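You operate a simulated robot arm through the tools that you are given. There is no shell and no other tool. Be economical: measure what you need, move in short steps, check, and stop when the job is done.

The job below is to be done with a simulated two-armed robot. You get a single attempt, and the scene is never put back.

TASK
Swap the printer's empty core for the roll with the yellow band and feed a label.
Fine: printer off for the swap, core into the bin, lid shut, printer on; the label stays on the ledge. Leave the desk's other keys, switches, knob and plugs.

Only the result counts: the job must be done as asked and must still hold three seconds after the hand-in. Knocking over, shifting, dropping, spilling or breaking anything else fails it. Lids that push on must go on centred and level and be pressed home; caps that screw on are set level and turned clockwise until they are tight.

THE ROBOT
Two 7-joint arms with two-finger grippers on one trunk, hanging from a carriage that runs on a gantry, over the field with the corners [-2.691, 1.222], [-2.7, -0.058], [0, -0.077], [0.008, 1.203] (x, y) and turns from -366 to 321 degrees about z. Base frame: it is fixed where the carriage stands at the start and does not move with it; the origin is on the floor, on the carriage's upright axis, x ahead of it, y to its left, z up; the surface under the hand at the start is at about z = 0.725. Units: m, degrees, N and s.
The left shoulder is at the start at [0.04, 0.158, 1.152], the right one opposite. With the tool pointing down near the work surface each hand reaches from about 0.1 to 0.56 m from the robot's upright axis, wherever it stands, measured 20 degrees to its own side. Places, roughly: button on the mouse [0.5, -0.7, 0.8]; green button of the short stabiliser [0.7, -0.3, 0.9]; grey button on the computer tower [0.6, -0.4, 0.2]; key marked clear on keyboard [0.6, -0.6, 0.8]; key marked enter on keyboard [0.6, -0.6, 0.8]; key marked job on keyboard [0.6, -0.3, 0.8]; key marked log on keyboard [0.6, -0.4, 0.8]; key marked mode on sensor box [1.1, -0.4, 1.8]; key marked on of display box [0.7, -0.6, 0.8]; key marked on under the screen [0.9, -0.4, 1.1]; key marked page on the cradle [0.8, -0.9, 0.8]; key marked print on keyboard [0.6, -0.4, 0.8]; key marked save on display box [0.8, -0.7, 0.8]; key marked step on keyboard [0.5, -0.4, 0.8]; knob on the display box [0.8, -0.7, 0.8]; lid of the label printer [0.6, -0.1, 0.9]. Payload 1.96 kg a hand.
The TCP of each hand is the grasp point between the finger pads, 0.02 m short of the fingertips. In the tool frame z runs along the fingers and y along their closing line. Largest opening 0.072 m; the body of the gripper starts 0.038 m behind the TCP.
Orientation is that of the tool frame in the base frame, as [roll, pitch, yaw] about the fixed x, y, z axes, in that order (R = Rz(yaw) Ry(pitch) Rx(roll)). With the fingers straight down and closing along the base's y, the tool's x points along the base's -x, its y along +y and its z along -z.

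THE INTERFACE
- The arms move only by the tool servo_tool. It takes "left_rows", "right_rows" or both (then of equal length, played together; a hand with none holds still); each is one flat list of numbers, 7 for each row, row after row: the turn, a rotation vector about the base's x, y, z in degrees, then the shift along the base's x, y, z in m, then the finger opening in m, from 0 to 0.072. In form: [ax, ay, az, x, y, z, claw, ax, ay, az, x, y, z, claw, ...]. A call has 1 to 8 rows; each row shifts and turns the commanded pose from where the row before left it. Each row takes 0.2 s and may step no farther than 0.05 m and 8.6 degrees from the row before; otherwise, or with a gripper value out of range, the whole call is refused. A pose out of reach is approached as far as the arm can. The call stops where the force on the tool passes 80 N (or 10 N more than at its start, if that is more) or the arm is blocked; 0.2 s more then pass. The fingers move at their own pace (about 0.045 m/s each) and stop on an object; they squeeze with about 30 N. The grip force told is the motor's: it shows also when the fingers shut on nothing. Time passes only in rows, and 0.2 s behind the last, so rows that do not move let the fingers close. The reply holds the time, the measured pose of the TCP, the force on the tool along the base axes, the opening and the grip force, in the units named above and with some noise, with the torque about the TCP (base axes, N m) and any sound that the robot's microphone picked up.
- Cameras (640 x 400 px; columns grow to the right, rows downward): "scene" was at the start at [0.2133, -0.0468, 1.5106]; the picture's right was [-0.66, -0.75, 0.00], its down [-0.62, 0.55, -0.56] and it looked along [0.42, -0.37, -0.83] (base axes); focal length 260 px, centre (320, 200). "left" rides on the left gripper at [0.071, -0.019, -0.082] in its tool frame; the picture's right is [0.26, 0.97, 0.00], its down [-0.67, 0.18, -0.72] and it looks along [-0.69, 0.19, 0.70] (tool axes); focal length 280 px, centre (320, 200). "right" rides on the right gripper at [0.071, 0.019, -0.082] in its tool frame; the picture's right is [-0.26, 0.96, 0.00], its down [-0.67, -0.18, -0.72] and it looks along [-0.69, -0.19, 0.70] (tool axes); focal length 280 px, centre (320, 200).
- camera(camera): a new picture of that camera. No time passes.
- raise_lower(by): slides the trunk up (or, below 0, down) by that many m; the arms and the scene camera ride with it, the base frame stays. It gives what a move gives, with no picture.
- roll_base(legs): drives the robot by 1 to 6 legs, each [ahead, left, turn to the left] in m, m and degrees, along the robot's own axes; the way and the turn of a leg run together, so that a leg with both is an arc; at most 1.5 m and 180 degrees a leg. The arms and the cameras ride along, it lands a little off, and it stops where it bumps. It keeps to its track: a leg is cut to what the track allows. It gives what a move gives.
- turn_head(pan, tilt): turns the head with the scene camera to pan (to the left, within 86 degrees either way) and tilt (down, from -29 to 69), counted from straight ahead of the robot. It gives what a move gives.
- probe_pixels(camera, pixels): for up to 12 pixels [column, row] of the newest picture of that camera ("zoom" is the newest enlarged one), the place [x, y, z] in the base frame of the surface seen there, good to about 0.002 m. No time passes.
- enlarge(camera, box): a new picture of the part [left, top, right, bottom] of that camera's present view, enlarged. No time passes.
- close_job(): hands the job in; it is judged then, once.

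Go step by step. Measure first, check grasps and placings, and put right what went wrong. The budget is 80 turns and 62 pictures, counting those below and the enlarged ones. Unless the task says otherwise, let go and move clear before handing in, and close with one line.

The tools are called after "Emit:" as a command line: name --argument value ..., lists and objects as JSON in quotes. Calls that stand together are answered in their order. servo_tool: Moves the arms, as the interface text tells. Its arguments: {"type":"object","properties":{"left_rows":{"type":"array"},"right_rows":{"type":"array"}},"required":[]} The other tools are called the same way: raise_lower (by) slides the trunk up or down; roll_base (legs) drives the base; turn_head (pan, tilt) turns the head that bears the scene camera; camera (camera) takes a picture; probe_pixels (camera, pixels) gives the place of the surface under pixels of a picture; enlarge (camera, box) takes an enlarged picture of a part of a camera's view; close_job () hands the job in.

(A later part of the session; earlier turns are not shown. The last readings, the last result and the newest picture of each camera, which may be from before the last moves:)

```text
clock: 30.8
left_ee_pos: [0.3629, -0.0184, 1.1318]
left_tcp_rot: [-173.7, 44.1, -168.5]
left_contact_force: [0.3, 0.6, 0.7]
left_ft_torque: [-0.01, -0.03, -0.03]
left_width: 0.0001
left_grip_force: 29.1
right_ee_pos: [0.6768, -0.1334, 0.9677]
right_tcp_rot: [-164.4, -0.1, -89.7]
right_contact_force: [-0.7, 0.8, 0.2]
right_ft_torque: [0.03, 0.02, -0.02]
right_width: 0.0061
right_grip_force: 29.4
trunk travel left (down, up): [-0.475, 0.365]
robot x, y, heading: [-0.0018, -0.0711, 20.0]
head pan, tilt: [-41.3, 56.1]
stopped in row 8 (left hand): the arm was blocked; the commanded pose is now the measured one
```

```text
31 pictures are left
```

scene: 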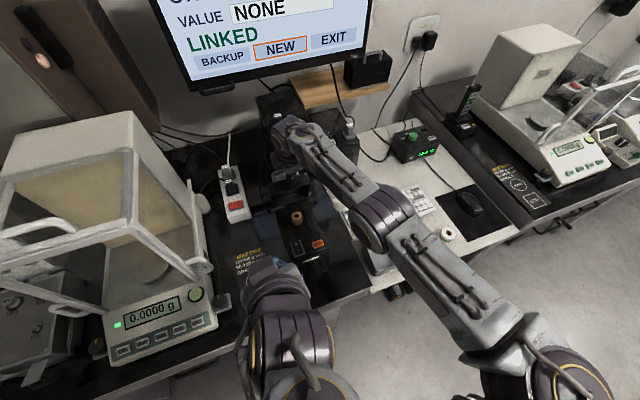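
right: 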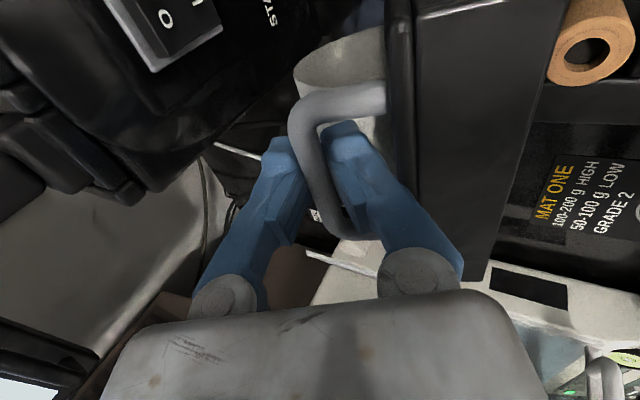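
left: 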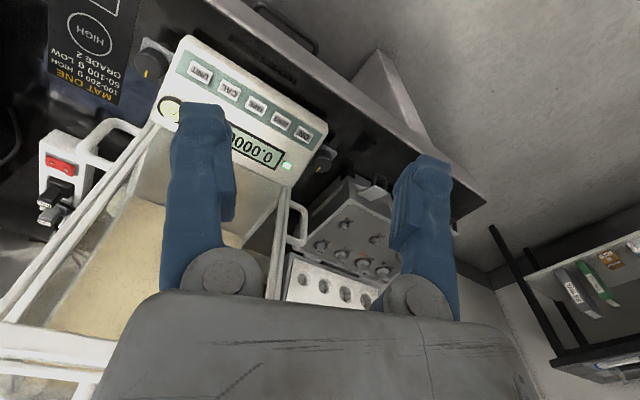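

The left hand stopped with low force, probably a joint limit while it was close in. I'll move it forward and down toward the lid's underside.

Emit:
servo_tool --left_rows '[0, 0, 0, 0.035, 0, -0.03, 0, 0, 0, 0, 0.035, -0.005, -0.03, 0, 0, 0, 0, 0.035, -0.01, -0.03, 0, 0, 0, 0, 0.035, -0.015, -0.03, 0, 0, 0, 0, 0.035, -0.015, -0.03, 0, 0, 0, 0, 0.02, -0.015, -0.015, 0]'

Emit:
camera --camera "left"

```text
clock: 32.2
left_ee_pos: [0.5079, -0.053, 1.0035]
left_tcp_rot: [-174.0, 44.2, -168.8]
left_contact_force: [-0.5, -0.3, 0.2]
left_ft_torque: [0.02, -0.01, 0.0]
left_width: 0.0
left_grip_force: 30.2
left hand out of reach, approached as far as the arm can: row 5, 6
right_ee_pos: [0.6785, -0.1333, 0.9688]
right_tcp_rot: [-164.3, -0.1, -90.0]
right_contact_force: [-0.1, 0.7, -0.1]
right_ft_torque: [0.03, -0.06, 0.01]
right_width: 0.006
right_grip_force: 30.2
trunk travel left (down, up): [-0.475, 0.365]
robot x, y, heading: [0.0014, -0.0677, 19.6]
head pan, tilt: [-41.3, 56.1]
```

```text
30 pictures are left
```

left: 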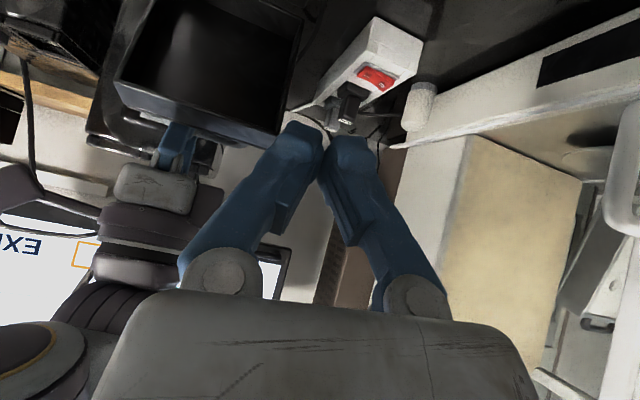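

The left arm can't reach it, but the right hand feels almost no load, so the lid's weight is about over its hinge. I'll draw the left hand back, nudge the lid further with more tilt on the right hand, then loosen the fingers.

Emit:
servo_tool --left_rows '[0, 0, 0, -0.035, 0.01, 0.03, 0, 0, 0, 0, -0.035, 0.01, 0.03, 0, 0, 0, 0, -0.035, 0.01, 0.03, 0, 0, 0, 0, -0.035, 0.02, 0.03, 0, 0, 0, 0, -0.02, 0.04, 0.01, 0, 0, 0, 0, 0, 0.045, 0, 0, 0, 0, 0, 0, 0.045, 0, 0, 0, 0, 0, 0, 0.045, 0, 0]' --right_rows '[0, -3, 0, 0.008, 0.004, -0.002, 0, 0, -3, 0, 0.008, 0.004, -0.002, 0, 0, -3, 0, 0.008, 0.004, -0.003, 0, 0, -3, 0, 0.008, 0.002, -0.003, 0, 0, -3, 0, 0.006, 0, -0.003, 0, 0, 0, 0, 0, 0, 0, 0, 0, 0, 0, 0, 0, 0, 0.014, 0, 0, 0, 0, 0, 0, 0.014]'

Emit:
camera --camera "right"

```text
refused: row 4 steps farther than a row can; nothing moved
```

```text
29 pictures are left
```

right: 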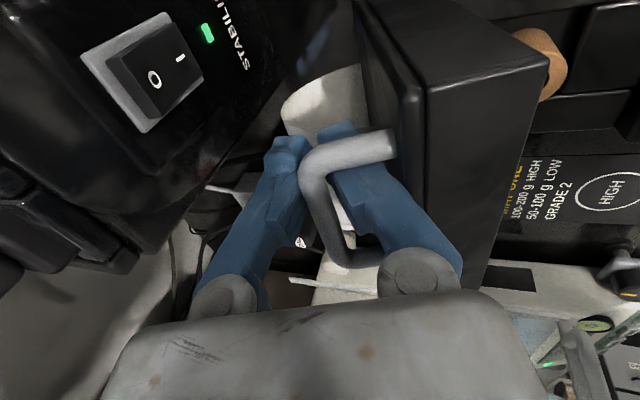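

Row 4 was slightly long. The stabiliser's switch is near the fingers at (160,70), so I'll probe that clearance while I repeat with smaller left steps.

Emit:
probe_pixels --camera "right" --pixels '[[160, 70], [207, 35], [240, 80], [180, 170], [320, 100], [440, 60], [400, 40], [520, 60], [345, 160], [290, 150]]'

Emit:
servo_tool --left_rows '[0, 0, 0, -0.03, 0.01, 0.025, 0, 0, 0, 0, -0.03, 0.01, 0.025, 0, 0, 0, 0, -0.03, 0.01, 0.025, 0, 0, 0, 0, -0.03, 0.02, 0.025, 0, 0, 0, 0, -0.02, 0.035, 0.01, 0, 0, 0, 0, 0, 0.045, 0, 0, 0, 0, 0, 0, 0.045, 0, 0, 0, 0, 0, 0, 0.045, 0, 0]'

```text
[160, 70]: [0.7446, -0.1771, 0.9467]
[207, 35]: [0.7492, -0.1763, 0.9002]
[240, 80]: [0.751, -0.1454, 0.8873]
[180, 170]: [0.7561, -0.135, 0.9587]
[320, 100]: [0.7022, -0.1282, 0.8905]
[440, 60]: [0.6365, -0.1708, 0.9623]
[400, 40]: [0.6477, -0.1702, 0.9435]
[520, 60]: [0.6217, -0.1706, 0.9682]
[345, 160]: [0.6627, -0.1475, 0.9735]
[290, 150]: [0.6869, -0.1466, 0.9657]
```

```text
clock: 34.0
left_ee_pos: [0.369, 0.1687, 1.1121]
left_tcp_rot: [-173.9, 44.1, -168.8]
left_contact_force: [0.5, 0.4, 0.6]
left_ft_torque: [0.0, -0.01, 0.02]
left_width: 0.0002
left_grip_force: 29.5
right_ee_pos: [0.6786, -0.1324, 0.9678]
right_tcp_rot: [-164.5, -0.1, -89.8]
right_contact_force: [-0.8, -0.7, -0.7]
right_ft_torque: [-0.02, 0.01, 0.02]
right_width: 0.0
right_grip_force: 29.4
trunk travel left (down, up): [-0.475, 0.365]
robot x, y, heading: [-0.0021, -0.0714, 19.9]
head pan, tilt: [-41.3, 56.1]
```

The right fingers have closed on nothing, so the bar slipped out. I'll look at where the lid is.

Emit:
camera --camera "scene"

Emit:
camera --camera "right"

```text
28 pictures are left
```

scene: 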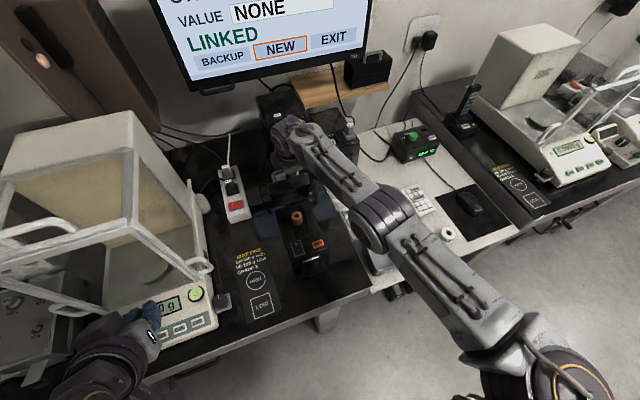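

```text
27 pictures are left
```

right: 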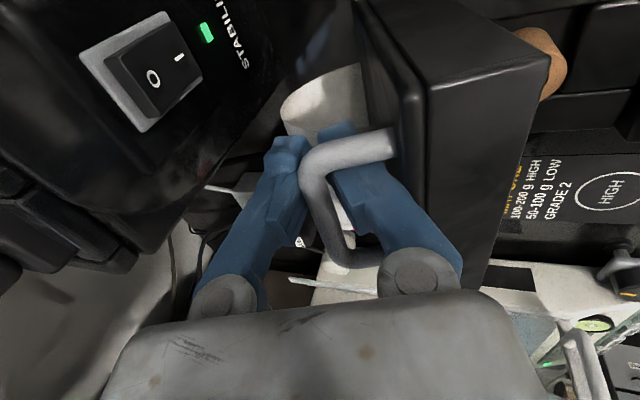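

The lid is still up, with both closed fingers now in front of the bar, between lid and bar, which is good for pushing. I'll tilt a little more and push the bar further back.

Emit:
servo_tool --right_rows '[0, -3, 0, 0.006, 0.01, 0.0, 0, 0, -3, 0, 0.01, 0.004, 0.0, 0, 0, -3, 0, 0.01, 0, -0.002, 0, 0, 0, 0, 0.008, 0, -0.002, 0, 0, 0, 0, 0.006, 0, -0.002, 0, 0, 0, 0, 0, 0, 0, 0]'

Emit:
camera --camera "right"

```text
clock: 35.4
left_ee_pos: [0.367, 0.1672, 1.1115]
left_tcp_rot: [-173.8, 44.0, -168.7]
left_contact_force: [0.4, -0.2, 0.9]
left_ft_torque: [-0.04, -0.01, 0.03]
left_width: 0.0
left_grip_force: 29.3
right_ee_pos: [0.6987, -0.1238, 0.9656]
right_tcp_rot: [-155.6, -0.2, -89.9]
right_contact_force: [-19.9, -9.8, 17.5]
right_ft_torque: [0.61, 3.22, -1.41]
right_width: 0.0
right_grip_force: 29.7
right hand out of reach, approached as far as the arm can: row 4, 5
trunk travel left (down, up): [-0.475, 0.365]
robot x, y, heading: [0.0014, -0.0662, 19.9]
head pan, tilt: [-41.3, 56.1]
```

```text
26 pictures are left
```

right: 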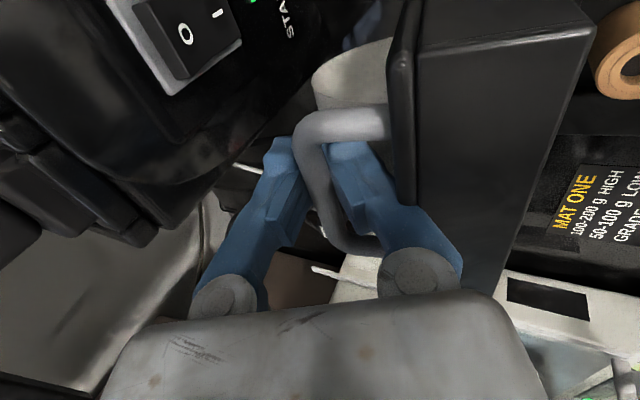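

The push meets about 20 N, so the lid may be at its stop. I'll measure its angle.

Emit:
probe_pixels --camera "right" --pixels '[[420, 60], [408, 120], [570, 40], [520, 200], [430, 15], [550, 20], [600, 90], [345, 120]]'

```text
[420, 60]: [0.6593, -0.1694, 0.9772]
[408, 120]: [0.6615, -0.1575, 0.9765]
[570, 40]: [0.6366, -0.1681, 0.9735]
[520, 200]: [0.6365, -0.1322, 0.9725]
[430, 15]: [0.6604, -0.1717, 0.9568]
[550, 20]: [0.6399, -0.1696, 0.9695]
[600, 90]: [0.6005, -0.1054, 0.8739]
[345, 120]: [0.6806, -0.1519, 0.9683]
```

The lid stands at about 75°, apparently its stop. I'll ease off, draw the fingers out upward, and see whether it stays.

Emit:
servo_tool --right_rows '[0, 0, 0, -0.012, 0, 0.004, 0, 0, 0, 0, -0.006, 0, 0.012, 0, 0, 0, 0, -0.006, 0, 0.012, 0, 0, 0, 0, -0.007, 0, 0.015, 0, 0, 0, 0, -0.007, 0, 0.015, 0, 0, 0, 0, -0.01, 0, 0.02, 0, 0, 0, 0, 0, 0, 0, 0]'

Emit:
camera --camera "right"

```text
clock: 36.3
left_ee_pos: [0.368, 0.17, 1.1127]
left_tcp_rot: [-174.1, 44.1, -168.7]
left_contact_force: [1.4, 0.6, -1.3]
left_ft_torque: [0.0, 0.05, 0.03]
left_width: 0.0
left_grip_force: 29.8
right_ee_pos: [0.665, -0.1203, 0.9784]
right_tcp_rot: [-158.0, -0.7, -89.6]
right_contact_force: [-3.4, 1.4, -35.5]
right_ft_torque: [0.13, 0.01, -0.24]
right_width: 0.006
right_grip_force: 32.2
right hand out of reach, approached as far as the arm can: row 1
trunk travel left (down, up): [-0.475, 0.365]
robot x, y, heading: [-0.0039, -0.0723, 20.2]
head pan, tilt: [-41.3, 56.1]
stopped in row 4 (right hand): the force on the tool passed its limit at 90 N (the readings are from after the stop); the commanded pose is now the measured one
```

```text
25 pictures are left
```

right: 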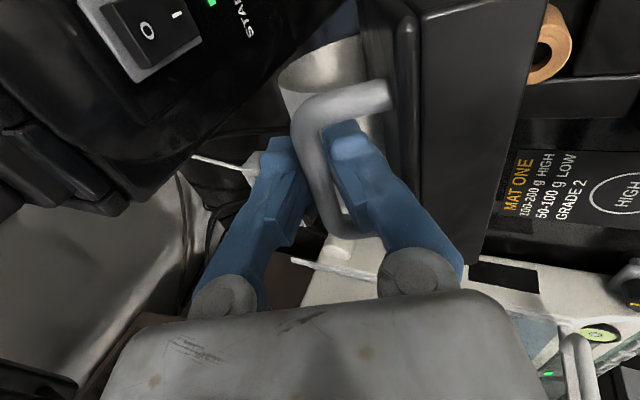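

The bar got pinched again as the fingers came up. I'll ease down, open the fingers slightly, and draw out.

Emit:
servo_tool --right_rows '[0, 0, 0, 0, 0, -0.005, 0, 0, 0, 0, 0, 0, 0, 0.018, 0, 0, 0, 0, 0, 0, 0.018, 0, 0, 0, -0.005, 0, 0.012, 0.018, 0, 0, 0, -0.006, 0, 0.014, 0.018, 0, 0, 0, -0.006, 0, 0.016, 0.018, 0, 0, 0, -0.02, 0, 0.03, 0.018, 0, 0, 0, 0, 0, 0, 0.018]'

Emit:
camera --camera "right"

```text
clock: 38.1
left_ee_pos: [0.3693, 0.1696, 1.1132]
left_tcp_rot: [-173.9, 44.2, -168.7]
left_contact_force: [-0.6, 1.1, -0.5]
left_ft_torque: [-0.01, 0.0, -0.01]
left_width: 0.0003
left_grip_force: 29.5
right_ee_pos: [0.6345, -0.1205, 1.0522]
right_tcp_rot: [-157.0, -0.5, -89.6]
right_contact_force: [-0.1, -0.3, 0.1]
right_ft_torque: [0.0, -0.02, 0.01]
right_width: 0.018
right_grip_force: 0.0
trunk travel left (down, up): [-0.475, 0.365]
robot x, y, heading: [-0.0033, -0.0689, 19.7]
head pan, tilt: [-41.3, 56.1]
```

```text
24 pictures are left
```

right: 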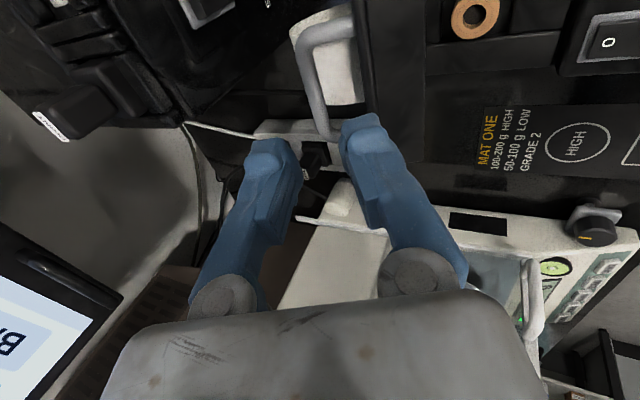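

The lid stays open on its own. I'll straighten the hand and turn it so the fingers close along y, ready for the core.

Emit:
servo_tool --right_rows '[0, 7.7, 0, -0.03, 0, 0.01, 0.03, 0, 7.7, 0, -0.03, 0, 0.01, 0.03, 0, 7.6, 0, -0.02, 0, 0, 0.03, 0, 0, -8.3, 0, 0, 0, 0.03, 0, 0, -8.3, 0, 0, 0, 0.03, 0, 0, -8.3, 0, 0, 0, 0.03, 0, 0, -8.3, 0, 0, 0, 0.03, 0, 0, -8.3, 0, 0, 0, 0.03]'

Emit:
servo_tool --right_rows '[0, 0, -8.3, 0, 0, 0, 0.03, 0, 0, -8.3, 0, 0, 0, 0.03, 0, 0, -8.3, 0, 0, 0, 0.03, 0, 0, -8.3, 0, 0, 0, 0.03, 0, 0, -8.3, 0, 0, 0, 0.03, 0, 0, -7, 0, 0, 0, 0.03, 0, 0, 0, 0, 0, 0, 0.03]'

Emit:
enlarge --camera "right" --box '[240, 20, 440, 160]'

Emit:
enlarge --camera "scene" --box '[265, 160, 345, 270]'

```text
clock: 39.9
left_ee_pos: [0.3683, 0.1691, 1.1137]
left_tcp_rot: [-174.0, 44.2, -168.7]
left_contact_force: [0.0, -0.4, 0.3]
left_ft_torque: [0.02, 0.02, -0.01]
left_width: 0.0
left_grip_force: 29.5
right_ee_pos: [0.5536, -0.1214, 1.0729]
right_tcp_rot: [179.8, -0.4, -131.0]
right_contact_force: [-0.4, 0.6, -0.2]
right_ft_torque: [0.0, -0.02, -0.02]
right_width: 0.03
right_grip_force: 0.1
trunk travel left (down, up): [-0.475, 0.365]
robot x, y, heading: [-0.0031, -0.0698, 20.0]
head pan, tilt: [-41.3, 56.1]
```

```text
clock: 41.5
left_ee_pos: [0.3698, 0.1685, 1.1133]
left_tcp_rot: [-174.0, 44.2, -168.7]
left_contact_force: [-0.2, -0.2, 0.1]
left_ft_torque: [0.01, -0.03, 0.0]
left_width: 0.0
left_grip_force: 29.6
right_ee_pos: [0.552, -0.121, 1.0725]
right_tcp_rot: [179.8, -0.4, -179.5]
right_contact_force: [0.3, 0.2, 0.2]
right_ft_torque: [0.0, 0.03, 0.01]
right_width: 0.0303
right_grip_force: 0.2
trunk travel left (down, up): [-0.475, 0.365]
robot x, y, heading: [-0.0041, -0.0714, 20.0]
head pan, tilt: [-41.3, 56.1]
```

```text
2.86 times, centred on (340, 90) of right
```

zoom: 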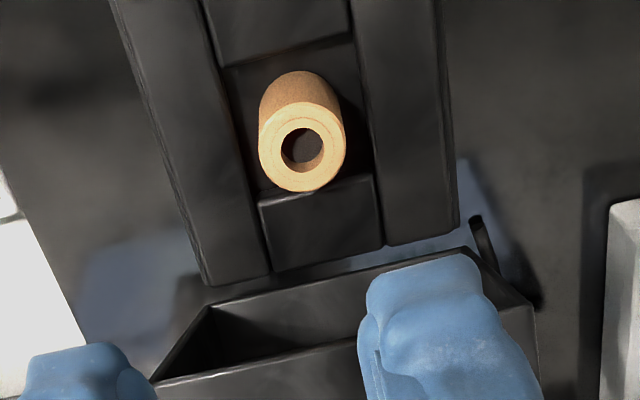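

```text
3.64 times, centred on (305, 215) of scene
```

zoom: 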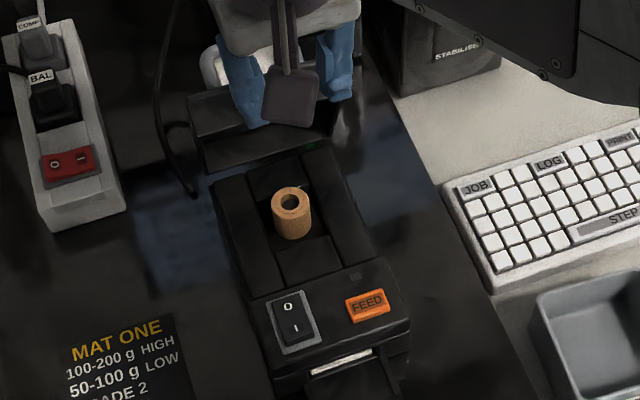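

The core stands in a square well. I'll probe the core and the well in the scene zoom.

Emit:
probe_pixels --camera "zoom" --pixels '[[289, 203], [275, 200], [308, 205], [290, 213], [292, 189], [255, 210], [325, 190], [270, 245], [300, 260], [270, 180], [262, 225], [318, 225]]'

Emit:
camera --camera "right"

```text
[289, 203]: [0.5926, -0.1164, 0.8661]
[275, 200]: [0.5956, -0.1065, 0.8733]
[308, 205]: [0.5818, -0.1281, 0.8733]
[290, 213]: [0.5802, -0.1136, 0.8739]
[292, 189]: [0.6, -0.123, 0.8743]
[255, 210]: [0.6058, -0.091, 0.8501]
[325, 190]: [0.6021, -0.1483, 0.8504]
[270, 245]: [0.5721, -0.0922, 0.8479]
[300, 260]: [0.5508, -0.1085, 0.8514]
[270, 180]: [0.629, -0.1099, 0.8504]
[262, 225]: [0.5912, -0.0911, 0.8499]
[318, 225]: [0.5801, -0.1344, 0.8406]
```

```text
21 pictures are left
```

right: 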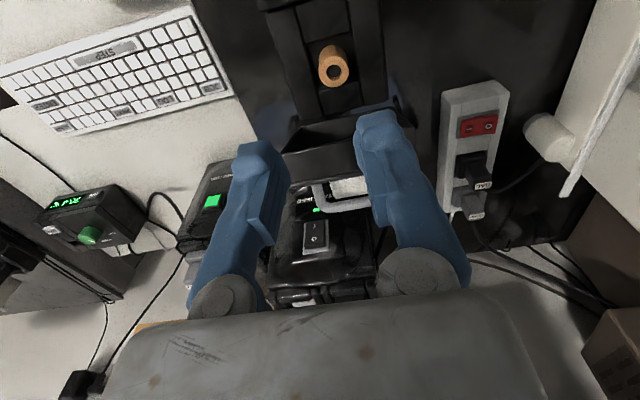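

The core centre is at about (0.5905, -0.118), top 0.874, with the well rim at 0.850. I'll go down and grip it.

Emit:
servo_tool --right_rows '[0, 0, 0, 0.013, 0.001, -0.04, 0.04, 0, 0, 0, 0.013, 0.001, -0.04, 0.04, 0, 0, 0, 0.0125, 0.001, -0.045, 0.04, 0, 0, 0, 0, 0, -0.045, 0.04, 0, 0, 0, 0, 0, -0.0285, 0.04, 0, 0, 0, 0, 0, 0, 0.0, 0, 0, 0, 0, 0, 0, 0, 0, 0, 0, 0, 0, 0, 0]'

```text
clock: 42.6
left_ee_pos: [0.3691, 0.1674, 1.1123]
left_tcp_rot: [-173.9, 44.1, -168.8]
left_contact_force: [-0.8, 0.0, -0.1]
left_ft_torque: [0.02, -0.02, 0.0]
left_width: 0.0002
left_grip_force: 30.0
right_ee_pos: [0.6054, -0.118, 0.92]
right_tcp_rot: [179.2, 2.4, -179.7]
right_contact_force: [-1.5, -4.2, 31.5]
right_ft_torque: [-0.31, -1.37, -0.18]
right_width: 0.0397
right_grip_force: 0.0
trunk travel left (down, up): [-0.475, 0.365]
robot x, y, heading: [0.0001, -0.0707, 19.8]
head pan, tilt: [-41.3, 56.1]
stopped in row 5 (right hand): the force on the tool passed its limit at 102 N (the readings are from after the stop); the commanded pose is now the measured one
```

Something was struck about 43 mm ahead of the fingers. I'll raise the hand a little and look.

Emit:
servo_tool --right_rows '[0, 0, 0, 0, 0, 0.02, 0.04, 0, 0, 0, -0.015, 0, 0.04, 0.04, 0, -2.4, 0, -0.03, 0, 0.04, 0.04, 0, 0, 0, 0, 0, 0, 0.04]'

Emit:
camera --camera "right"

Emit:
camera --camera "scene"

```text
clock: 43.6
left_ee_pos: [0.3689, 0.1687, 1.112]
left_tcp_rot: [-173.9, 44.1, -168.8]
left_contact_force: [0.3, -0.1, -0.5]
left_ft_torque: [-0.03, 0.03, -0.03]
left_width: 0.0002
left_grip_force: 29.9
right_ee_pos: [0.5564, -0.1172, 1.017]
right_tcp_rot: [179.2, 4.2, -179.6]
right_contact_force: [0.1, 0.6, -0.3]
right_ft_torque: [0.04, 0.01, -0.02]
right_width: 0.04
right_grip_force: 0.0
trunk travel left (down, up): [-0.475, 0.365]
robot x, y, heading: [-0.0023, -0.0663, 20.1]
head pan, tilt: [-41.3, 56.1]
```

```text
20 pictures are left
```

right: 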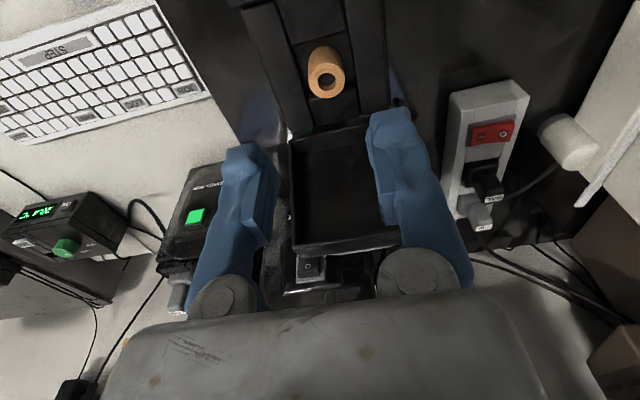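

```text
19 pictures are left
```

scene: 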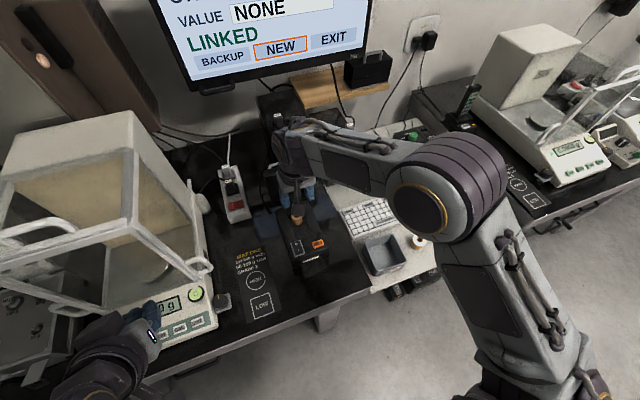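

The lid is still open and the core is in place. I'll probe the lid edges and the core once more before tilting the approach.

Emit:
probe_pixels --camera "right" --pixels '[[345, 245], [300, 240], [345, 190], [335, 140], [295, 150], [326, 85], [326, 98], [313, 83], [342, 80], [326, 70], [335, 252], [310, 110]]'

```text
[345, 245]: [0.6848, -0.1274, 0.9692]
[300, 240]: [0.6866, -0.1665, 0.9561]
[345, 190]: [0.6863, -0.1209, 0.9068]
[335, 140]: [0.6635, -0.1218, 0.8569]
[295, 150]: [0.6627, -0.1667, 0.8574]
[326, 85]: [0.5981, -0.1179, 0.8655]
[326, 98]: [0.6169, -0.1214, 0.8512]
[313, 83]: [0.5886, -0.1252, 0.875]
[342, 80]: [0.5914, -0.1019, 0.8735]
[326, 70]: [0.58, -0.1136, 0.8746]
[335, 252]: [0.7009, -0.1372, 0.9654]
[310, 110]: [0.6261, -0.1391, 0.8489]
```

My earlier contact swung the lid to about 100°, so it is now well clear. I'll go down on the core at (0.591, -0.115).

Emit:
servo_tool --right_rows '[0, 0, 0, 0.0175, 0.001, -0.035, 0.04, 0, 0, 0, 0.0171, 0.001, -0.035, 0.04, 0, 0, 0, 0, 0, -0.03, 0.04, 0, 0, 0, 0, 0, -0.025, 0.04, 0, 0, 0, 0, 0, -0.017, 0.04, 0, 0, 0, 0, 0, 0, 0.0, 0, 0, 0, 0, 0, 0, 0, 0, 0, 0, 0, 0, 0, 0]'

```text
clock: 45.4
left_ee_pos: [0.3688, 0.1699, 1.1126]
left_tcp_rot: [-173.9, 44.0, -168.8]
left_contact_force: [0.1, 0.2, 0.0]
left_ft_torque: [0.0, 0.0, 0.0]
left_width: 0.0
left_grip_force: 29.4
right_ee_pos: [0.591, -0.1152, 0.8727]
right_tcp_rot: [179.3, 4.2, -179.6]
right_contact_force: [-0.2, 0.6, -0.3]
right_ft_torque: [0.01, -0.01, 0.03]
right_width: 0.0255
right_grip_force: 29.9
trunk travel left (down, up): [-0.475, 0.365]
robot x, y, heading: [0.0004, -0.0684, 20.0]
head pan, tilt: [-41.3, 56.1]
```

The core is gripped at width 0.0255. I'll lift it straight off the post and carry it toward the bin.

Emit:
servo_tool --right_rows '[0, 0, 0, 0, 0, 0.02, 0, 0, 0, 0, 0, 0, 0.03, 0, 0, 0, 0, 0, 0, 0.045, 0, 0, 0, 0, -0.03, -0.03, 0.01, 0, 0, 0, 0, -0.03, -0.035, 0, 0, 0, 0, 0, -0.03, -0.035, 0, 0, 0, 0, 0, -0.025, -0.04, 0, 0, 0, 0, 0, -0.025, -0.04, -0.01, 0]'

Emit:
camera --camera "right"

```text
clock: 47.2
left_ee_pos: [0.3691, 0.1688, 1.1131]
left_tcp_rot: [-173.8, 44.1, -168.8]
left_contact_force: [-0.4, 0.5, -0.3]
left_ft_torque: [-0.03, 0.0, -0.01]
left_width: 0.0
left_grip_force: 29.6
right_ee_pos: [0.4527, -0.2941, 0.9676]
right_tcp_rot: [179.3, 4.2, -179.6]
right_contact_force: [0.2, 0.2, -0.7]
right_ft_torque: [0.01, 0.0, -0.05]
right_width: 0.0256
right_grip_force: 30.2
trunk travel left (down, up): [-0.475, 0.365]
robot x, y, heading: [-0.0017, -0.0718, 20.0]
head pan, tilt: [-41.3, 56.1]
```

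```text
18 pictures are left
```

right: 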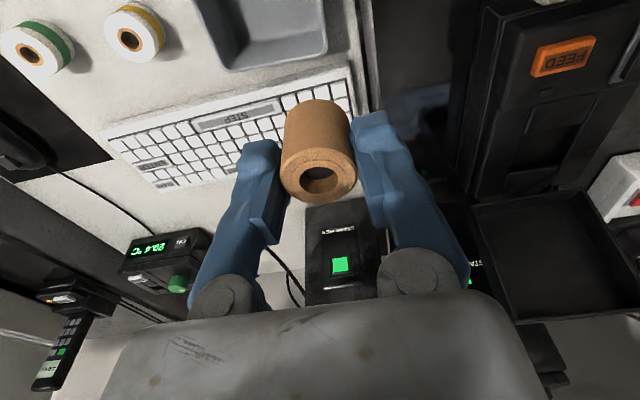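

The core is held well. I'll lower it into the bin at (0.43, -0.335) and let go near the floor.

Emit:
servo_tool --right_rows '[0, 0, 0, -0.012, -0.02, -0.03, 0, 0, 0, 0, -0.011, -0.021, -0.03, 0, 0, 0, 0, 0, 0, -0.045, 0, 0, 0, 0, 0, 0, -0.045, 0, 0, 0, 0, 0, 0, -0.035, 0, 0, 0, 0, 0, 0, -0.0155, 0, 0, 0, 0, 0, 0, 0, 0, 0, 0, 0, 0, 0, 0, 0.036]'

Emit:
servo_tool --right_rows '[0, 0, 0, 0, 0, 0, 0.036, 0, 0, 0, 0, 0, 0.03, 0.036, 0, 0, 0, 0, 0, 0.04, 0.036, 0, 0, 0, 0, 0, 0.04, 0.05, 0, -4, 0, -0.03, -0.02, 0.03, 0.065, 0, 0, 0, -0.03, -0.03, 0.02, 0.065]'

Emit:
camera --camera "right"

```text
clock: 49.0
left_ee_pos: [0.368, 0.1691, 1.1123]
left_tcp_rot: [-173.9, 44.0, -168.8]
left_contact_force: [0.0, 0.1, 0.3]
left_ft_torque: [0.0, -0.02, 0.0]
left_width: 0.0001
left_grip_force: 28.7
right_ee_pos: [0.4279, -0.3345, 0.7699]
right_tcp_rot: [179.4, 4.2, -179.7]
right_contact_force: [0.1, 0.5, -0.1]
right_ft_torque: [0.0, -0.02, 0.0]
right_width: 0.036
right_grip_force: 0.0
trunk travel left (down, up): [-0.475, 0.365]
robot x, y, heading: [-0.0, -0.0716, 20.0]
head pan, tilt: [-41.3, 56.1]
```

```text
clock: 50.4
left_ee_pos: [0.3684, 0.1683, 1.113]
left_tcp_rot: [-173.9, 44.1, -168.8]
left_contact_force: [-0.1, 0.1, -0.2]
left_ft_torque: [0.01, -0.02, -0.01]
left_width: 0.0
left_grip_force: 29.8
right_ee_pos: [0.3668, -0.3875, 0.9299]
right_tcp_rot: [179.3, 8.2, -179.6]
right_contact_force: [-0.2, -0.4, -1.2]
right_ft_torque: [0.01, -0.02, 0.01]
right_width: 0.0649
right_grip_force: 0.1
trunk travel left (down, up): [-0.475, 0.365]
robot x, y, heading: [-0.002, -0.0669, 20.0]
head pan, tilt: [-41.3, 56.1]
```

```text
17 pictures are left
```

right: 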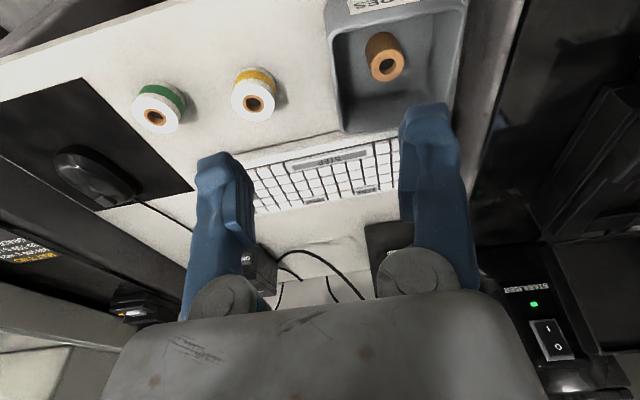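

The core stands in the bin at (385,58). Now I'll measure the yellow-band roll at (254,98) for its centre and size.

Emit:
probe_pixels --camera "right" --pixels '[[254, 104], [254, 118], [254, 88], [235, 100], [273, 98], [243, 102], [265, 101], [255, 74], [254, 112], [160, 114], [280, 128], [225, 125]]'

Emit:
enlarge --camera "right" --box '[190, 40, 310, 140]'

```text
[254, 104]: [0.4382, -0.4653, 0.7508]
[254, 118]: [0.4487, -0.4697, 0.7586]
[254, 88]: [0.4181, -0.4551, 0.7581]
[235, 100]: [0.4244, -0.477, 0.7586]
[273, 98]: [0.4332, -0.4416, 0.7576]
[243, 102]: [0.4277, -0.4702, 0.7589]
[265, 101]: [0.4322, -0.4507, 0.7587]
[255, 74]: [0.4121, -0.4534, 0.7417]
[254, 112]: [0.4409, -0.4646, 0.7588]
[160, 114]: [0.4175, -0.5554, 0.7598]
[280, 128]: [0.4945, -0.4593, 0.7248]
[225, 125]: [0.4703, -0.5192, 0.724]
```

```text
4.00 times, centred on (250, 90) of right
```

zoom: 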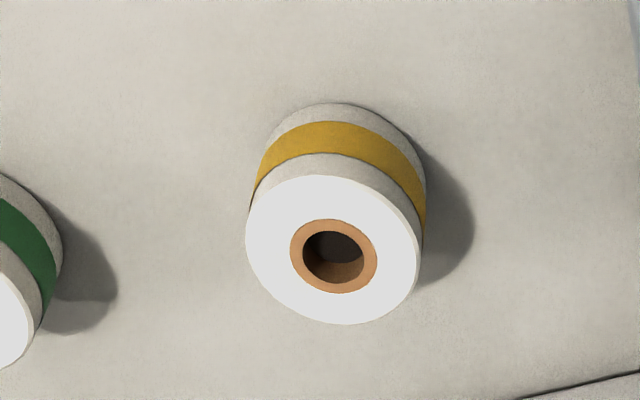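

The roll's centre is about (0.431, -0.460), top 0.7587, roughly 0.042 wide. I'll level the hand, come down over it, and grip only the upper half so the fingers stay out of the printer's well.

Emit:
servo_tool --right_rows '[-0.7, 8.2, 0, 0.02, -0.025, 0, 0.06, 0, 0, 0, 0.022, -0.025, -0.02, 0.06, 0, 0, 0, 0.0222, -0.0225, -0.03, 0.06, 0, 0, 0, 0, 0, -0.04, 0.06, 0, 0, 0, 0, 0, -0.035, 0.06, 0, 0, 0, 0, 0, 0, 0.06]'

Emit:
camera --camera "right"

```text
clock: 51.8
left_ee_pos: [0.3689, 0.1693, 1.1128]
left_tcp_rot: [-173.8, 44.0, -168.7]
left_contact_force: [0.4, 0.6, 0.0]
left_ft_torque: [0.01, -0.01, 0.0]
left_width: 0.0003
left_grip_force: 29.7
right_ee_pos: [0.4337, -0.4578, 0.8044]
right_tcp_rot: [179.9, 0.0, -179.6]
right_contact_force: [0.8, -0.2, -0.3]
right_ft_torque: [-0.03, 0.01, 0.0]
right_width: 0.0601
right_grip_force: 0.0
trunk travel left (down, up): [-0.475, 0.365]
robot x, y, heading: [0.0014, -0.0693, 20.0]
head pan, tilt: [-41.3, 56.1]
```

```text
15 pictures are left
```

right: 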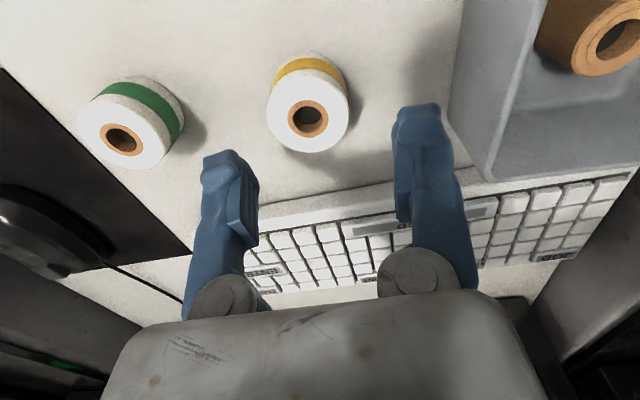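

Emit:
probe_pixels --camera "right" --pixels '[[268, 118], [346, 113], [293, 122], [325, 121], [308, 149], [308, 134], [309, 106], [305, 84]]'

```text
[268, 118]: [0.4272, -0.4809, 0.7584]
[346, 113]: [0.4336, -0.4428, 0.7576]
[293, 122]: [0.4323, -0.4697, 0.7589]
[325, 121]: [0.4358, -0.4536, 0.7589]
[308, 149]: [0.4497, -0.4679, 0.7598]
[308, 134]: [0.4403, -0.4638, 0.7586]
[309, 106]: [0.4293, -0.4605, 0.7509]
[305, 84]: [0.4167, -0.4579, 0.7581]
```

The centre refines to (0.432, -0.462). I'll lower to z 0.760 and close.

Emit:
servo_tool --right_rows '[0, 0, 0, -0.0017, -0.0042, -0.02, 0.06, 0, 0, 0, 0, 0, -0.0244, 0.06, 0, 0, 0, 0, 0, 0, 0.06, 0, 0, 0, 0, 0, 0, 0.03, 0, 0, 0, 0, 0, 0, 0.03, 0, 0, 0, 0, 0, 0, 0.03]'

```text
clock: 53.2
left_ee_pos: [0.3683, 0.1691, 1.1124]
left_tcp_rot: [-173.9, 44.1, -168.9]
left_contact_force: [0.4, -0.2, -0.5]
left_ft_torque: [0.02, 0.01, -0.01]
left_width: 0.0
left_grip_force: 29.8
right_ee_pos: [0.4312, -0.4603, 0.76]
right_tcp_rot: [180.0, 0.0, -179.7]
right_contact_force: [-0.1, 0.0, 0.6]
right_ft_torque: [-0.02, -0.01, 0.01]
right_width: 0.0406
right_grip_force: 30.0
trunk travel left (down, up): [-0.475, 0.365]
robot x, y, heading: [0.001, -0.0704, 20.3]
head pan, tilt: [-41.3, 56.1]
```

The roll is held at width 0.0406. I'll lift it and carry it toward the printer.

Emit:
servo_tool --right_rows '[0, 0, 0, 0, 0, 0.03, 0.03, 0, 0, 0, 0, 0, 0.04, 0.03, 0, 0, 0, 0, 0, 0.045, 0.03, 0, 0, 0, 0, 0, 0.045, 0.03, 0, 0, 0, 0, 0.01, 0.045, 0.03, 0, 0, 0, 0.01, 0.045, 0, 0.03, 0, 0, 0, 0.01, 0.045, 0, 0.03, 0, 0, 0, 0.01, 0.045, 0, 0.03]'

Emit:
servo_tool --right_rows '[0, 0, 0, 0.015, 0.045, 0, 0.03, 0, 0, 0, 0.015, 0.045, 0, 0.03, 0, 0, 0, 0.015, 0.045, 0, 0.03, 0, 0, 0, 0.02, 0.035, 0, 0.03, 0, 0, 0, 0, 0, 0, 0.03]'

Emit:
camera --camera "right"

```text
clock: 55.0
left_ee_pos: [0.3702, 0.1693, 1.1124]
left_tcp_rot: [-174.0, 44.2, -168.9]
left_contact_force: [0.2, -1.0, 0.0]
left_ft_torque: [-0.02, -0.01, 0.02]
left_width: 0.0
left_grip_force: 30.0
right_ee_pos: [0.4624, -0.3163, 0.9656]
right_tcp_rot: [180.0, 0.0, -179.6]
right_contact_force: [-0.1, 0.3, -0.6]
right_ft_torque: [0.01, 0.01, -0.05]
right_width: 0.04
right_grip_force: 30.2
trunk travel left (down, up): [-0.475, 0.365]
robot x, y, heading: [0.0003, -0.0693, 19.5]
head pan, tilt: [-41.3, 56.1]
```

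```text
clock: 56.2
left_ee_pos: [0.3691, 0.1703, 1.1128]
left_tcp_rot: [-173.9, 44.0, -168.9]
left_contact_force: [-0.3, -0.4, -0.9]
left_ft_torque: [-0.02, 0.04, 0.02]
left_width: 0.0001
left_grip_force: 29.6
right_ee_pos: [0.525, -0.1464, 0.9646]
right_tcp_rot: [180.0, 0.0, -179.6]
right_contact_force: [0.3, -1.0, -1.3]
right_ft_torque: [-0.01, 0.0, 0.01]
right_width: 0.0402
right_grip_force: 30.0
trunk travel left (down, up): [-0.475, 0.365]
robot x, y, heading: [-0.0036, -0.0711, 20.1]
head pan, tilt: [-41.3, 56.1]
```

```text
14 pictures are left
```

right: 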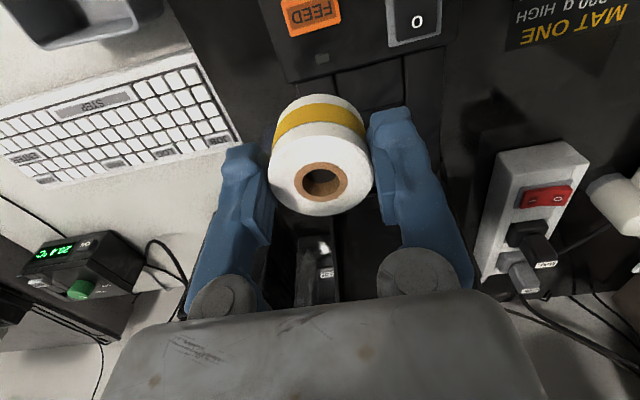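

The roll sits upright between the fingers. I'll probe its core ring for its offset in the hand and look at the post with the scene camera.

Emit:
probe_pixels --camera "right" --pixels '[[306, 183], [344, 180], [323, 198], [320, 165], [273, 180], [370, 170], [318, 213], [318, 140]]'

Emit:
enlarge --camera "scene" --box '[265, 160, 345, 270]'

```text
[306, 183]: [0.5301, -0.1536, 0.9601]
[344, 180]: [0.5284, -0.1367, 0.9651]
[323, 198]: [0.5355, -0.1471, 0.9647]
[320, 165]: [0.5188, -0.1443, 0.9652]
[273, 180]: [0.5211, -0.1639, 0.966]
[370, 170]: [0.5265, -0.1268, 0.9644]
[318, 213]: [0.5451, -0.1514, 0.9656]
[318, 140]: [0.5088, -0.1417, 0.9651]
```

```text
3.64 times, centred on (305, 215) of scene
```

zoom: 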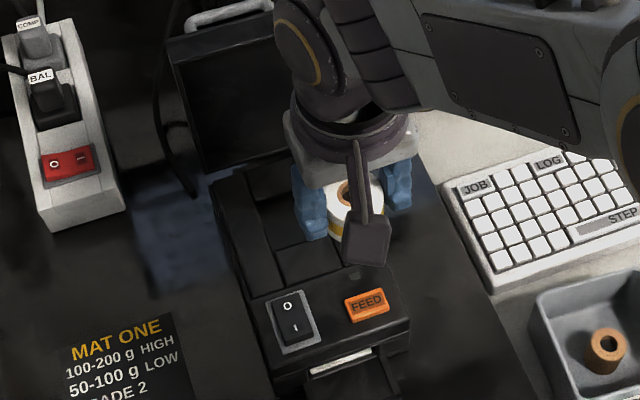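

The roll is centred about (+0.002, +0.001) from the TCP. I'll step aside a little to see the empty well and measure the post.

Emit:
servo_tool --right_rows '[0, 0, 0, -0.02, -0.04, 0, 0.03, 0, 0, 0, -0.02, -0.04, 0, 0.03, 0, 0, 0, 0, 0, 0, 0.03]'

Emit:
enlarge --camera "scene" --box '[275, 180, 335, 240]'

```text
clock: 57.0
left_ee_pos: [0.3694, 0.1684, 1.1126]
left_tcp_rot: [-173.9, 44.1, -168.8]
left_contact_force: [0.9, 0.4, -0.2]
left_ft_torque: [-0.05, 0.0, 0.01]
left_width: 0.0001
left_grip_force: 29.7
right_ee_pos: [0.4864, -0.2294, 0.965]
right_tcp_rot: [-180.0, 0.0, -179.7]
right_contact_force: [0.3, -0.2, -0.8]
right_ft_torque: [-0.01, 0.03, -0.01]
right_width: 0.0399
right_grip_force: 30.0
trunk travel left (down, up): [-0.475, 0.365]
robot x, y, heading: [-0.0024, -0.0705, 19.9]
head pan, tilt: [-41.3, 56.1]
```

```text
6.67 times, centred on (305, 210) of scene
```

zoom: 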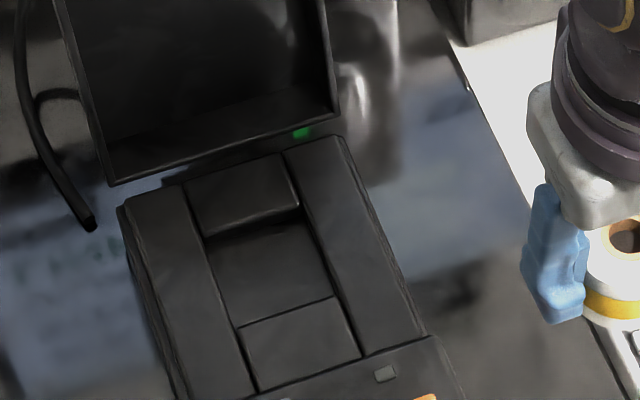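

There is no post, just a square well. I'll probe its walls and floor.

Emit:
probe_pixels --camera "zoom" --pixels '[[200, 230], [302, 200], [338, 302], [238, 330], [270, 270], [205, 250], [320, 270], [250, 220], [287, 320], [225, 280], [310, 230], [330, 290]]'

```text
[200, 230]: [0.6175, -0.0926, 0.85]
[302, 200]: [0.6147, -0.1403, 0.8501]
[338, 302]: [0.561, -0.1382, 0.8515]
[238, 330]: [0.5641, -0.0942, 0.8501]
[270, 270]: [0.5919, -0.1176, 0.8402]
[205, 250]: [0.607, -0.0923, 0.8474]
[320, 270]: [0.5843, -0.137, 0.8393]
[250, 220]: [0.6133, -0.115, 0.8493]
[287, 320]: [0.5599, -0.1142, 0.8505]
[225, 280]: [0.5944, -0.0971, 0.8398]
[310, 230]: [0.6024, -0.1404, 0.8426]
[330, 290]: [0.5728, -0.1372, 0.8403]
```

The well is about 0.047 square, centred at (0.590, -0.117), floor 0.840. I'll bring the roll over it and lower to just above the floor.

Emit:
servo_tool --right_rows '[0, 0, 0, 0.0254, 0.02785, 0, 0.03, 0, 0, 0, 0.0254, 0.02785, 0, 0.03, 0, 0, 0, 0.0254, 0.02785, 0, 0.03, 0, 0, 0, 0.0254, 0.02785, 0, 0.03, 0, 0, 0, 0, 0, -0.03, 0.03, 0, 0, 0, 0, 0, -0.03, 0.03, 0, 0, 0, 0, 0, 0, 0.03]'

Emit:
servo_tool --right_rows '[0, 0, 0, 0, 0, -0.01, 0.03, 0, 0, 0, 0, 0, -0.008, 0.03, 0, 0, 0, 0, 0, -0.006, 0.03, 0, 0, 0, 0, 0, -0.003, 0.03, 0, 0, 0, 0, 0, 0, 0.03]'

```text
clock: 58.6
left_ee_pos: [0.3681, 0.1691, 1.1131]
left_tcp_rot: [-173.9, 44.0, -168.9]
left_contact_force: [-0.2, -0.7, 0.7]
left_ft_torque: [-0.05, 0.01, -0.01]
left_width: 0.0
left_grip_force: 29.8
right_ee_pos: [0.5894, -0.1173, 0.9048]
right_tcp_rot: [-180.0, -0.1, -179.6]
right_contact_force: [0.8, -0.1, -0.4]
right_ft_torque: [-0.02, -0.01, -0.02]
right_width: 0.0398
right_grip_force: 30.4
trunk travel left (down, up): [-0.475, 0.365]
robot x, y, heading: [-0.0018, -0.0686, 19.9]
head pan, tilt: [-41.3, 56.1]
```

```text
clock: 59.8
left_ee_pos: [0.3678, 0.169, 1.1123]
left_tcp_rot: [-173.9, 44.2, -168.8]
left_contact_force: [0.5, 0.0, 0.0]
left_ft_torque: [-0.01, -0.01, 0.02]
left_width: 0.0001
left_grip_force: 29.3
right_ee_pos: [0.5894, -0.1161, 0.8764]
right_tcp_rot: [180.0, 0.0, -179.6]
right_contact_force: [0.4, 0.5, -1.1]
right_ft_torque: [-0.04, -0.04, -0.02]
right_width: 0.0401
right_grip_force: 30.1
trunk travel left (down, up): [-0.475, 0.365]
robot x, y, heading: [-0.0028, -0.0719, 19.7]
head pan, tilt: [-41.3, 56.1]
```

The roll went into the well freely. I'll release, rise and check.

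Emit:
servo_tool --right_rows '[0, 0, 0, 0, 0, -0.001, 0.03, 0, 0, 0, 0, 0, 0, 0.05, 0, 0, 0, 0, 0, 0, 0.05, 0, 0, 0, 0, 0, 0.03, 0.05, 0, 0, 0, -0.01, 0, 0.04, 0.05, 0, 0, 0, -0.02, -0.02, 0.04, 0.05, 0, 0, 0, -0.03, -0.03, 0.02, 0.0]'

Emit:
enlarge --camera "scene" --box '[265, 160, 345, 270]'

```text
clock: 61.4
left_ee_pos: [0.3693, 0.1677, 1.1133]
left_tcp_rot: [-173.8, 44.1, -168.7]
left_contact_force: [-0.1, 0.2, -0.3]
left_ft_torque: [-0.01, 0.02, 0.02]
left_width: 0.0
left_grip_force: 29.6
right_ee_pos: [0.5275, -0.1617, 1.0051]
right_tcp_rot: [-179.9, -0.1, -179.7]
right_contact_force: [0.2, 1.3, 0.2]
right_ft_torque: [-0.01, 0.03, -0.01]
right_width: 0.0152
right_grip_force: 0.2
trunk travel left (down, up): [-0.475, 0.365]
robot x, y, heading: [0.0012, -0.0689, 19.8]
head pan, tilt: [-41.3, 56.1]
```

```text
3.64 times, centred on (305, 215) of scene
```

zoom: 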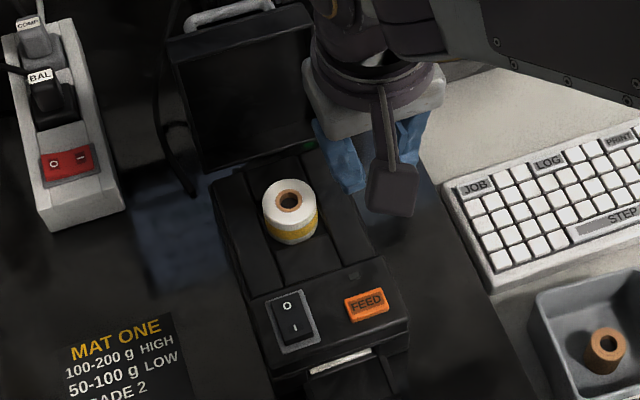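

The roll is seated with the yellow band showing. To reach the open lid I'll turn the base 20° more to the left, then turn the hand so its fingers close along x.

Emit:
probe_pixels --camera "zoom" --pixels '[[170, 35], [270, 12], [240, 4], [200, 18], [222, 25], [195, 175], [310, 135], [230, 30], [288, 201], [230, 24]]'

Emit:
roll_base --legs '[[0, 0, 20]]'

Emit:
servo_tool --right_rows '[0, 0, 8.5, 0.01, -0.015, 0.01, 0.05, 0, 0, 8.5, 0.01, -0.015, 0.01, 0.05, 0, 0, 8.5, 0.01, -0.015, 0.01, 0.05, 0, 0, 8.5, 0.01, -0.015, 0.01, 0.05, 0, 0, 8.5, 0.01, -0.015, 0.01, 0.05, 0, 0, 8.5, 0.01, -0.015, 0, 0.05, 0, 0, 8.5, 0.01, -0.015, 0, 0.05, 0, 0, 8.5, 0.01, -0.015, 0, 0.05]'

```text
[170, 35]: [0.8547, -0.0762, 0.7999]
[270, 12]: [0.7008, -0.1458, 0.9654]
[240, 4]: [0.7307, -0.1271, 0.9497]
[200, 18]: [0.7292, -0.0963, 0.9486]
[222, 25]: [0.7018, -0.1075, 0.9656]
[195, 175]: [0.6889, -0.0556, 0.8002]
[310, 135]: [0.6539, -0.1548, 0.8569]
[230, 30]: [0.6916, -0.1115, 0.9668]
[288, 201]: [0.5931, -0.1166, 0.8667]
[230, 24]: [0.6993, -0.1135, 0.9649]
```

```text
clock: 62.9
left_ee_pos: [0.2659, 0.2794, 1.1135]
left_tcp_rot: [-173.9, 44.2, -149.0]
left_contact_force: [0.3, -0.5, 0.0]
left_ft_torque: [-0.01, 0.0, 0.03]
left_width: 0.0001
left_grip_force: 29.8
right_ee_pos: [0.5274, 0.0235, 1.0061]
right_tcp_rot: [179.9, 0.0, -159.7]
right_contact_force: [-0.5, 0.6, 1.2]
right_ft_torque: [-0.02, -0.03, 0.02]
right_width: 0.0
right_grip_force: 29.6
trunk travel left (down, up): [-0.475, 0.365]
robot x, y, heading: [0.0006, -0.0708, 39.9]
head pan, tilt: [-41.3, 56.1]
```

```text
clock: 64.7
left_ee_pos: [0.2651, 0.2799, 1.113]
left_tcp_rot: [-173.9, 44.2, -148.8]
left_contact_force: [1.6, 0.7, 0.0]
left_ft_torque: [-0.01, 0.01, -0.02]
left_width: 0.0
left_grip_force: 29.9
right_ee_pos: [0.6077, -0.096, 1.0566]
right_tcp_rot: [-180.0, -0.1, -91.5]
right_contact_force: [0.2, 0.2, 0.2]
right_ft_torque: [-0.01, -0.02, -0.03]
right_width: 0.0501
right_grip_force: 0.1
trunk travel left (down, up): [-0.475, 0.365]
robot x, y, heading: [-0.0014, -0.0678, 40.0]
head pan, tilt: [-41.3, 56.1]
```

The lid edge lies at x 0.685–0.705, z 0.967, and the bar at x 0.730. I'll put the back finger between lid and bar and draw the lid forward to about 80°.

Emit:
servo_tool --right_rows '[0, 0, 1.5, 0.027, -0.008, 0, 0.05, 0, 0, 0, 0.027, -0.008, 0, 0.05, 0, 0, 0, 0.0243, -0.006, -0.012, 0.05, 0, 0, 0, 0, 0, -0.03, 0.05, 0, 0, 0, 0, 0, -0.02, 0.05, 0, 0, 0, 0, 0, -0.018, 0.05, 0, 0, 0, 0, 0, 0, 0.05]'

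Emit:
camera --camera "right"

```text
clock: 66.3
left_ee_pos: [0.2654, 0.2799, 1.1121]
left_tcp_rot: [-173.9, 44.3, -148.9]
left_contact_force: [0.5, 0.2, -0.2]
left_ft_torque: [0.01, -0.03, -0.01]
left_width: 0.0001
left_grip_force: 29.7
right_ee_pos: [0.6857, -0.1179, 0.9749]
right_tcp_rot: [-180.0, 0.0, -90.2]
right_contact_force: [0.6, 0.1, -0.3]
right_ft_torque: [0.02, -0.01, 0.02]
right_width: 0.0501
right_grip_force: 0.1
trunk travel left (down, up): [-0.475, 0.365]
robot x, y, heading: [0.0016, -0.0699, 39.7]
head pan, tilt: [-41.3, 56.1]
```

```text
10 pictures are left
```

right: 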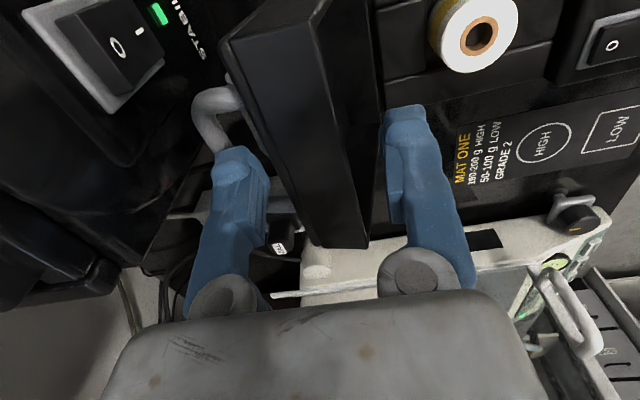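

The lid edge is between the fingers and the bar is behind the back one (225,100). I'll pull forward about 0.03 m, then rise off.

Emit:
servo_tool --right_rows '[0, 0, 0, -0.01, 0, 0.001, 0.05, 0, 0, 0, -0.01, 0, 0.001, 0.05, 0, 0, 0, -0.01, 0, 0.001, 0.05, 0, 0, 0, 0.004, 0, 0.0, 0.05, 0, 0, 0, 0, 0, 0.02, 0.05, 0, 0, 0, 0, 0, 0.03, 0.05, 0, 0, 0, 0, 0, 0, 0.02]'

Emit:
camera --camera "right"

```text
clock: 67.9
left_ee_pos: [0.2667, 0.2809, 1.113]
left_tcp_rot: [-174.0, 44.2, -149.1]
left_contact_force: [-0.3, 0.1, 1.2]
left_ft_torque: [0.03, 0.01, -0.01]
left_width: 0.0002
left_grip_force: 30.0
right_ee_pos: [0.6594, -0.1221, 1.0289]
right_tcp_rot: [-180.0, 0.0, -90.3]
right_contact_force: [0.3, -0.6, 0.2]
right_ft_torque: [-0.01, 0.0, -0.02]
right_width: 0.0201
right_grip_force: 0.0
trunk travel left (down, up): [-0.475, 0.365]
robot x, y, heading: [0.0009, -0.0689, 39.7]
head pan, tilt: [-41.3, 56.1]
```

```text
9 pictures are left
```

right: 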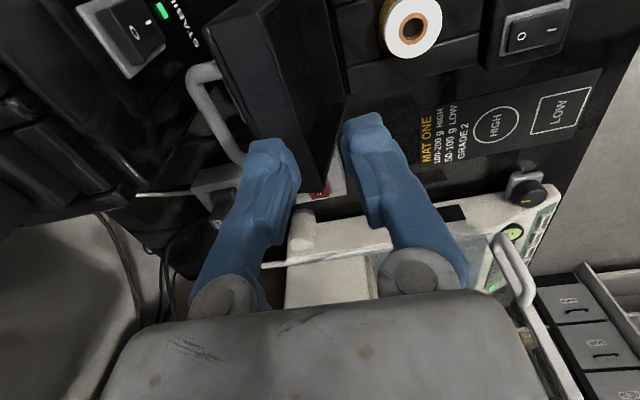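

Emit:
probe_pixels --camera "right" --pixels '[[207, 105], [218, 125], [200, 85], [228, 148], [260, 40], [300, 130], [320, 100], [235, 60], [210, 100]]'

```text
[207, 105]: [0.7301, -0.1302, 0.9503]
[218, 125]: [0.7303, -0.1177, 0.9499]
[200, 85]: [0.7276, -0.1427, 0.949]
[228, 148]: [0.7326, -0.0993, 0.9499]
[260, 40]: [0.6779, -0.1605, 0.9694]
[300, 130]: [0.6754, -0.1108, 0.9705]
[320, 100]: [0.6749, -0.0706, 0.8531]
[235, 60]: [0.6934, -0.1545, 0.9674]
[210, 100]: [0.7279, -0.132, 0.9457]
```

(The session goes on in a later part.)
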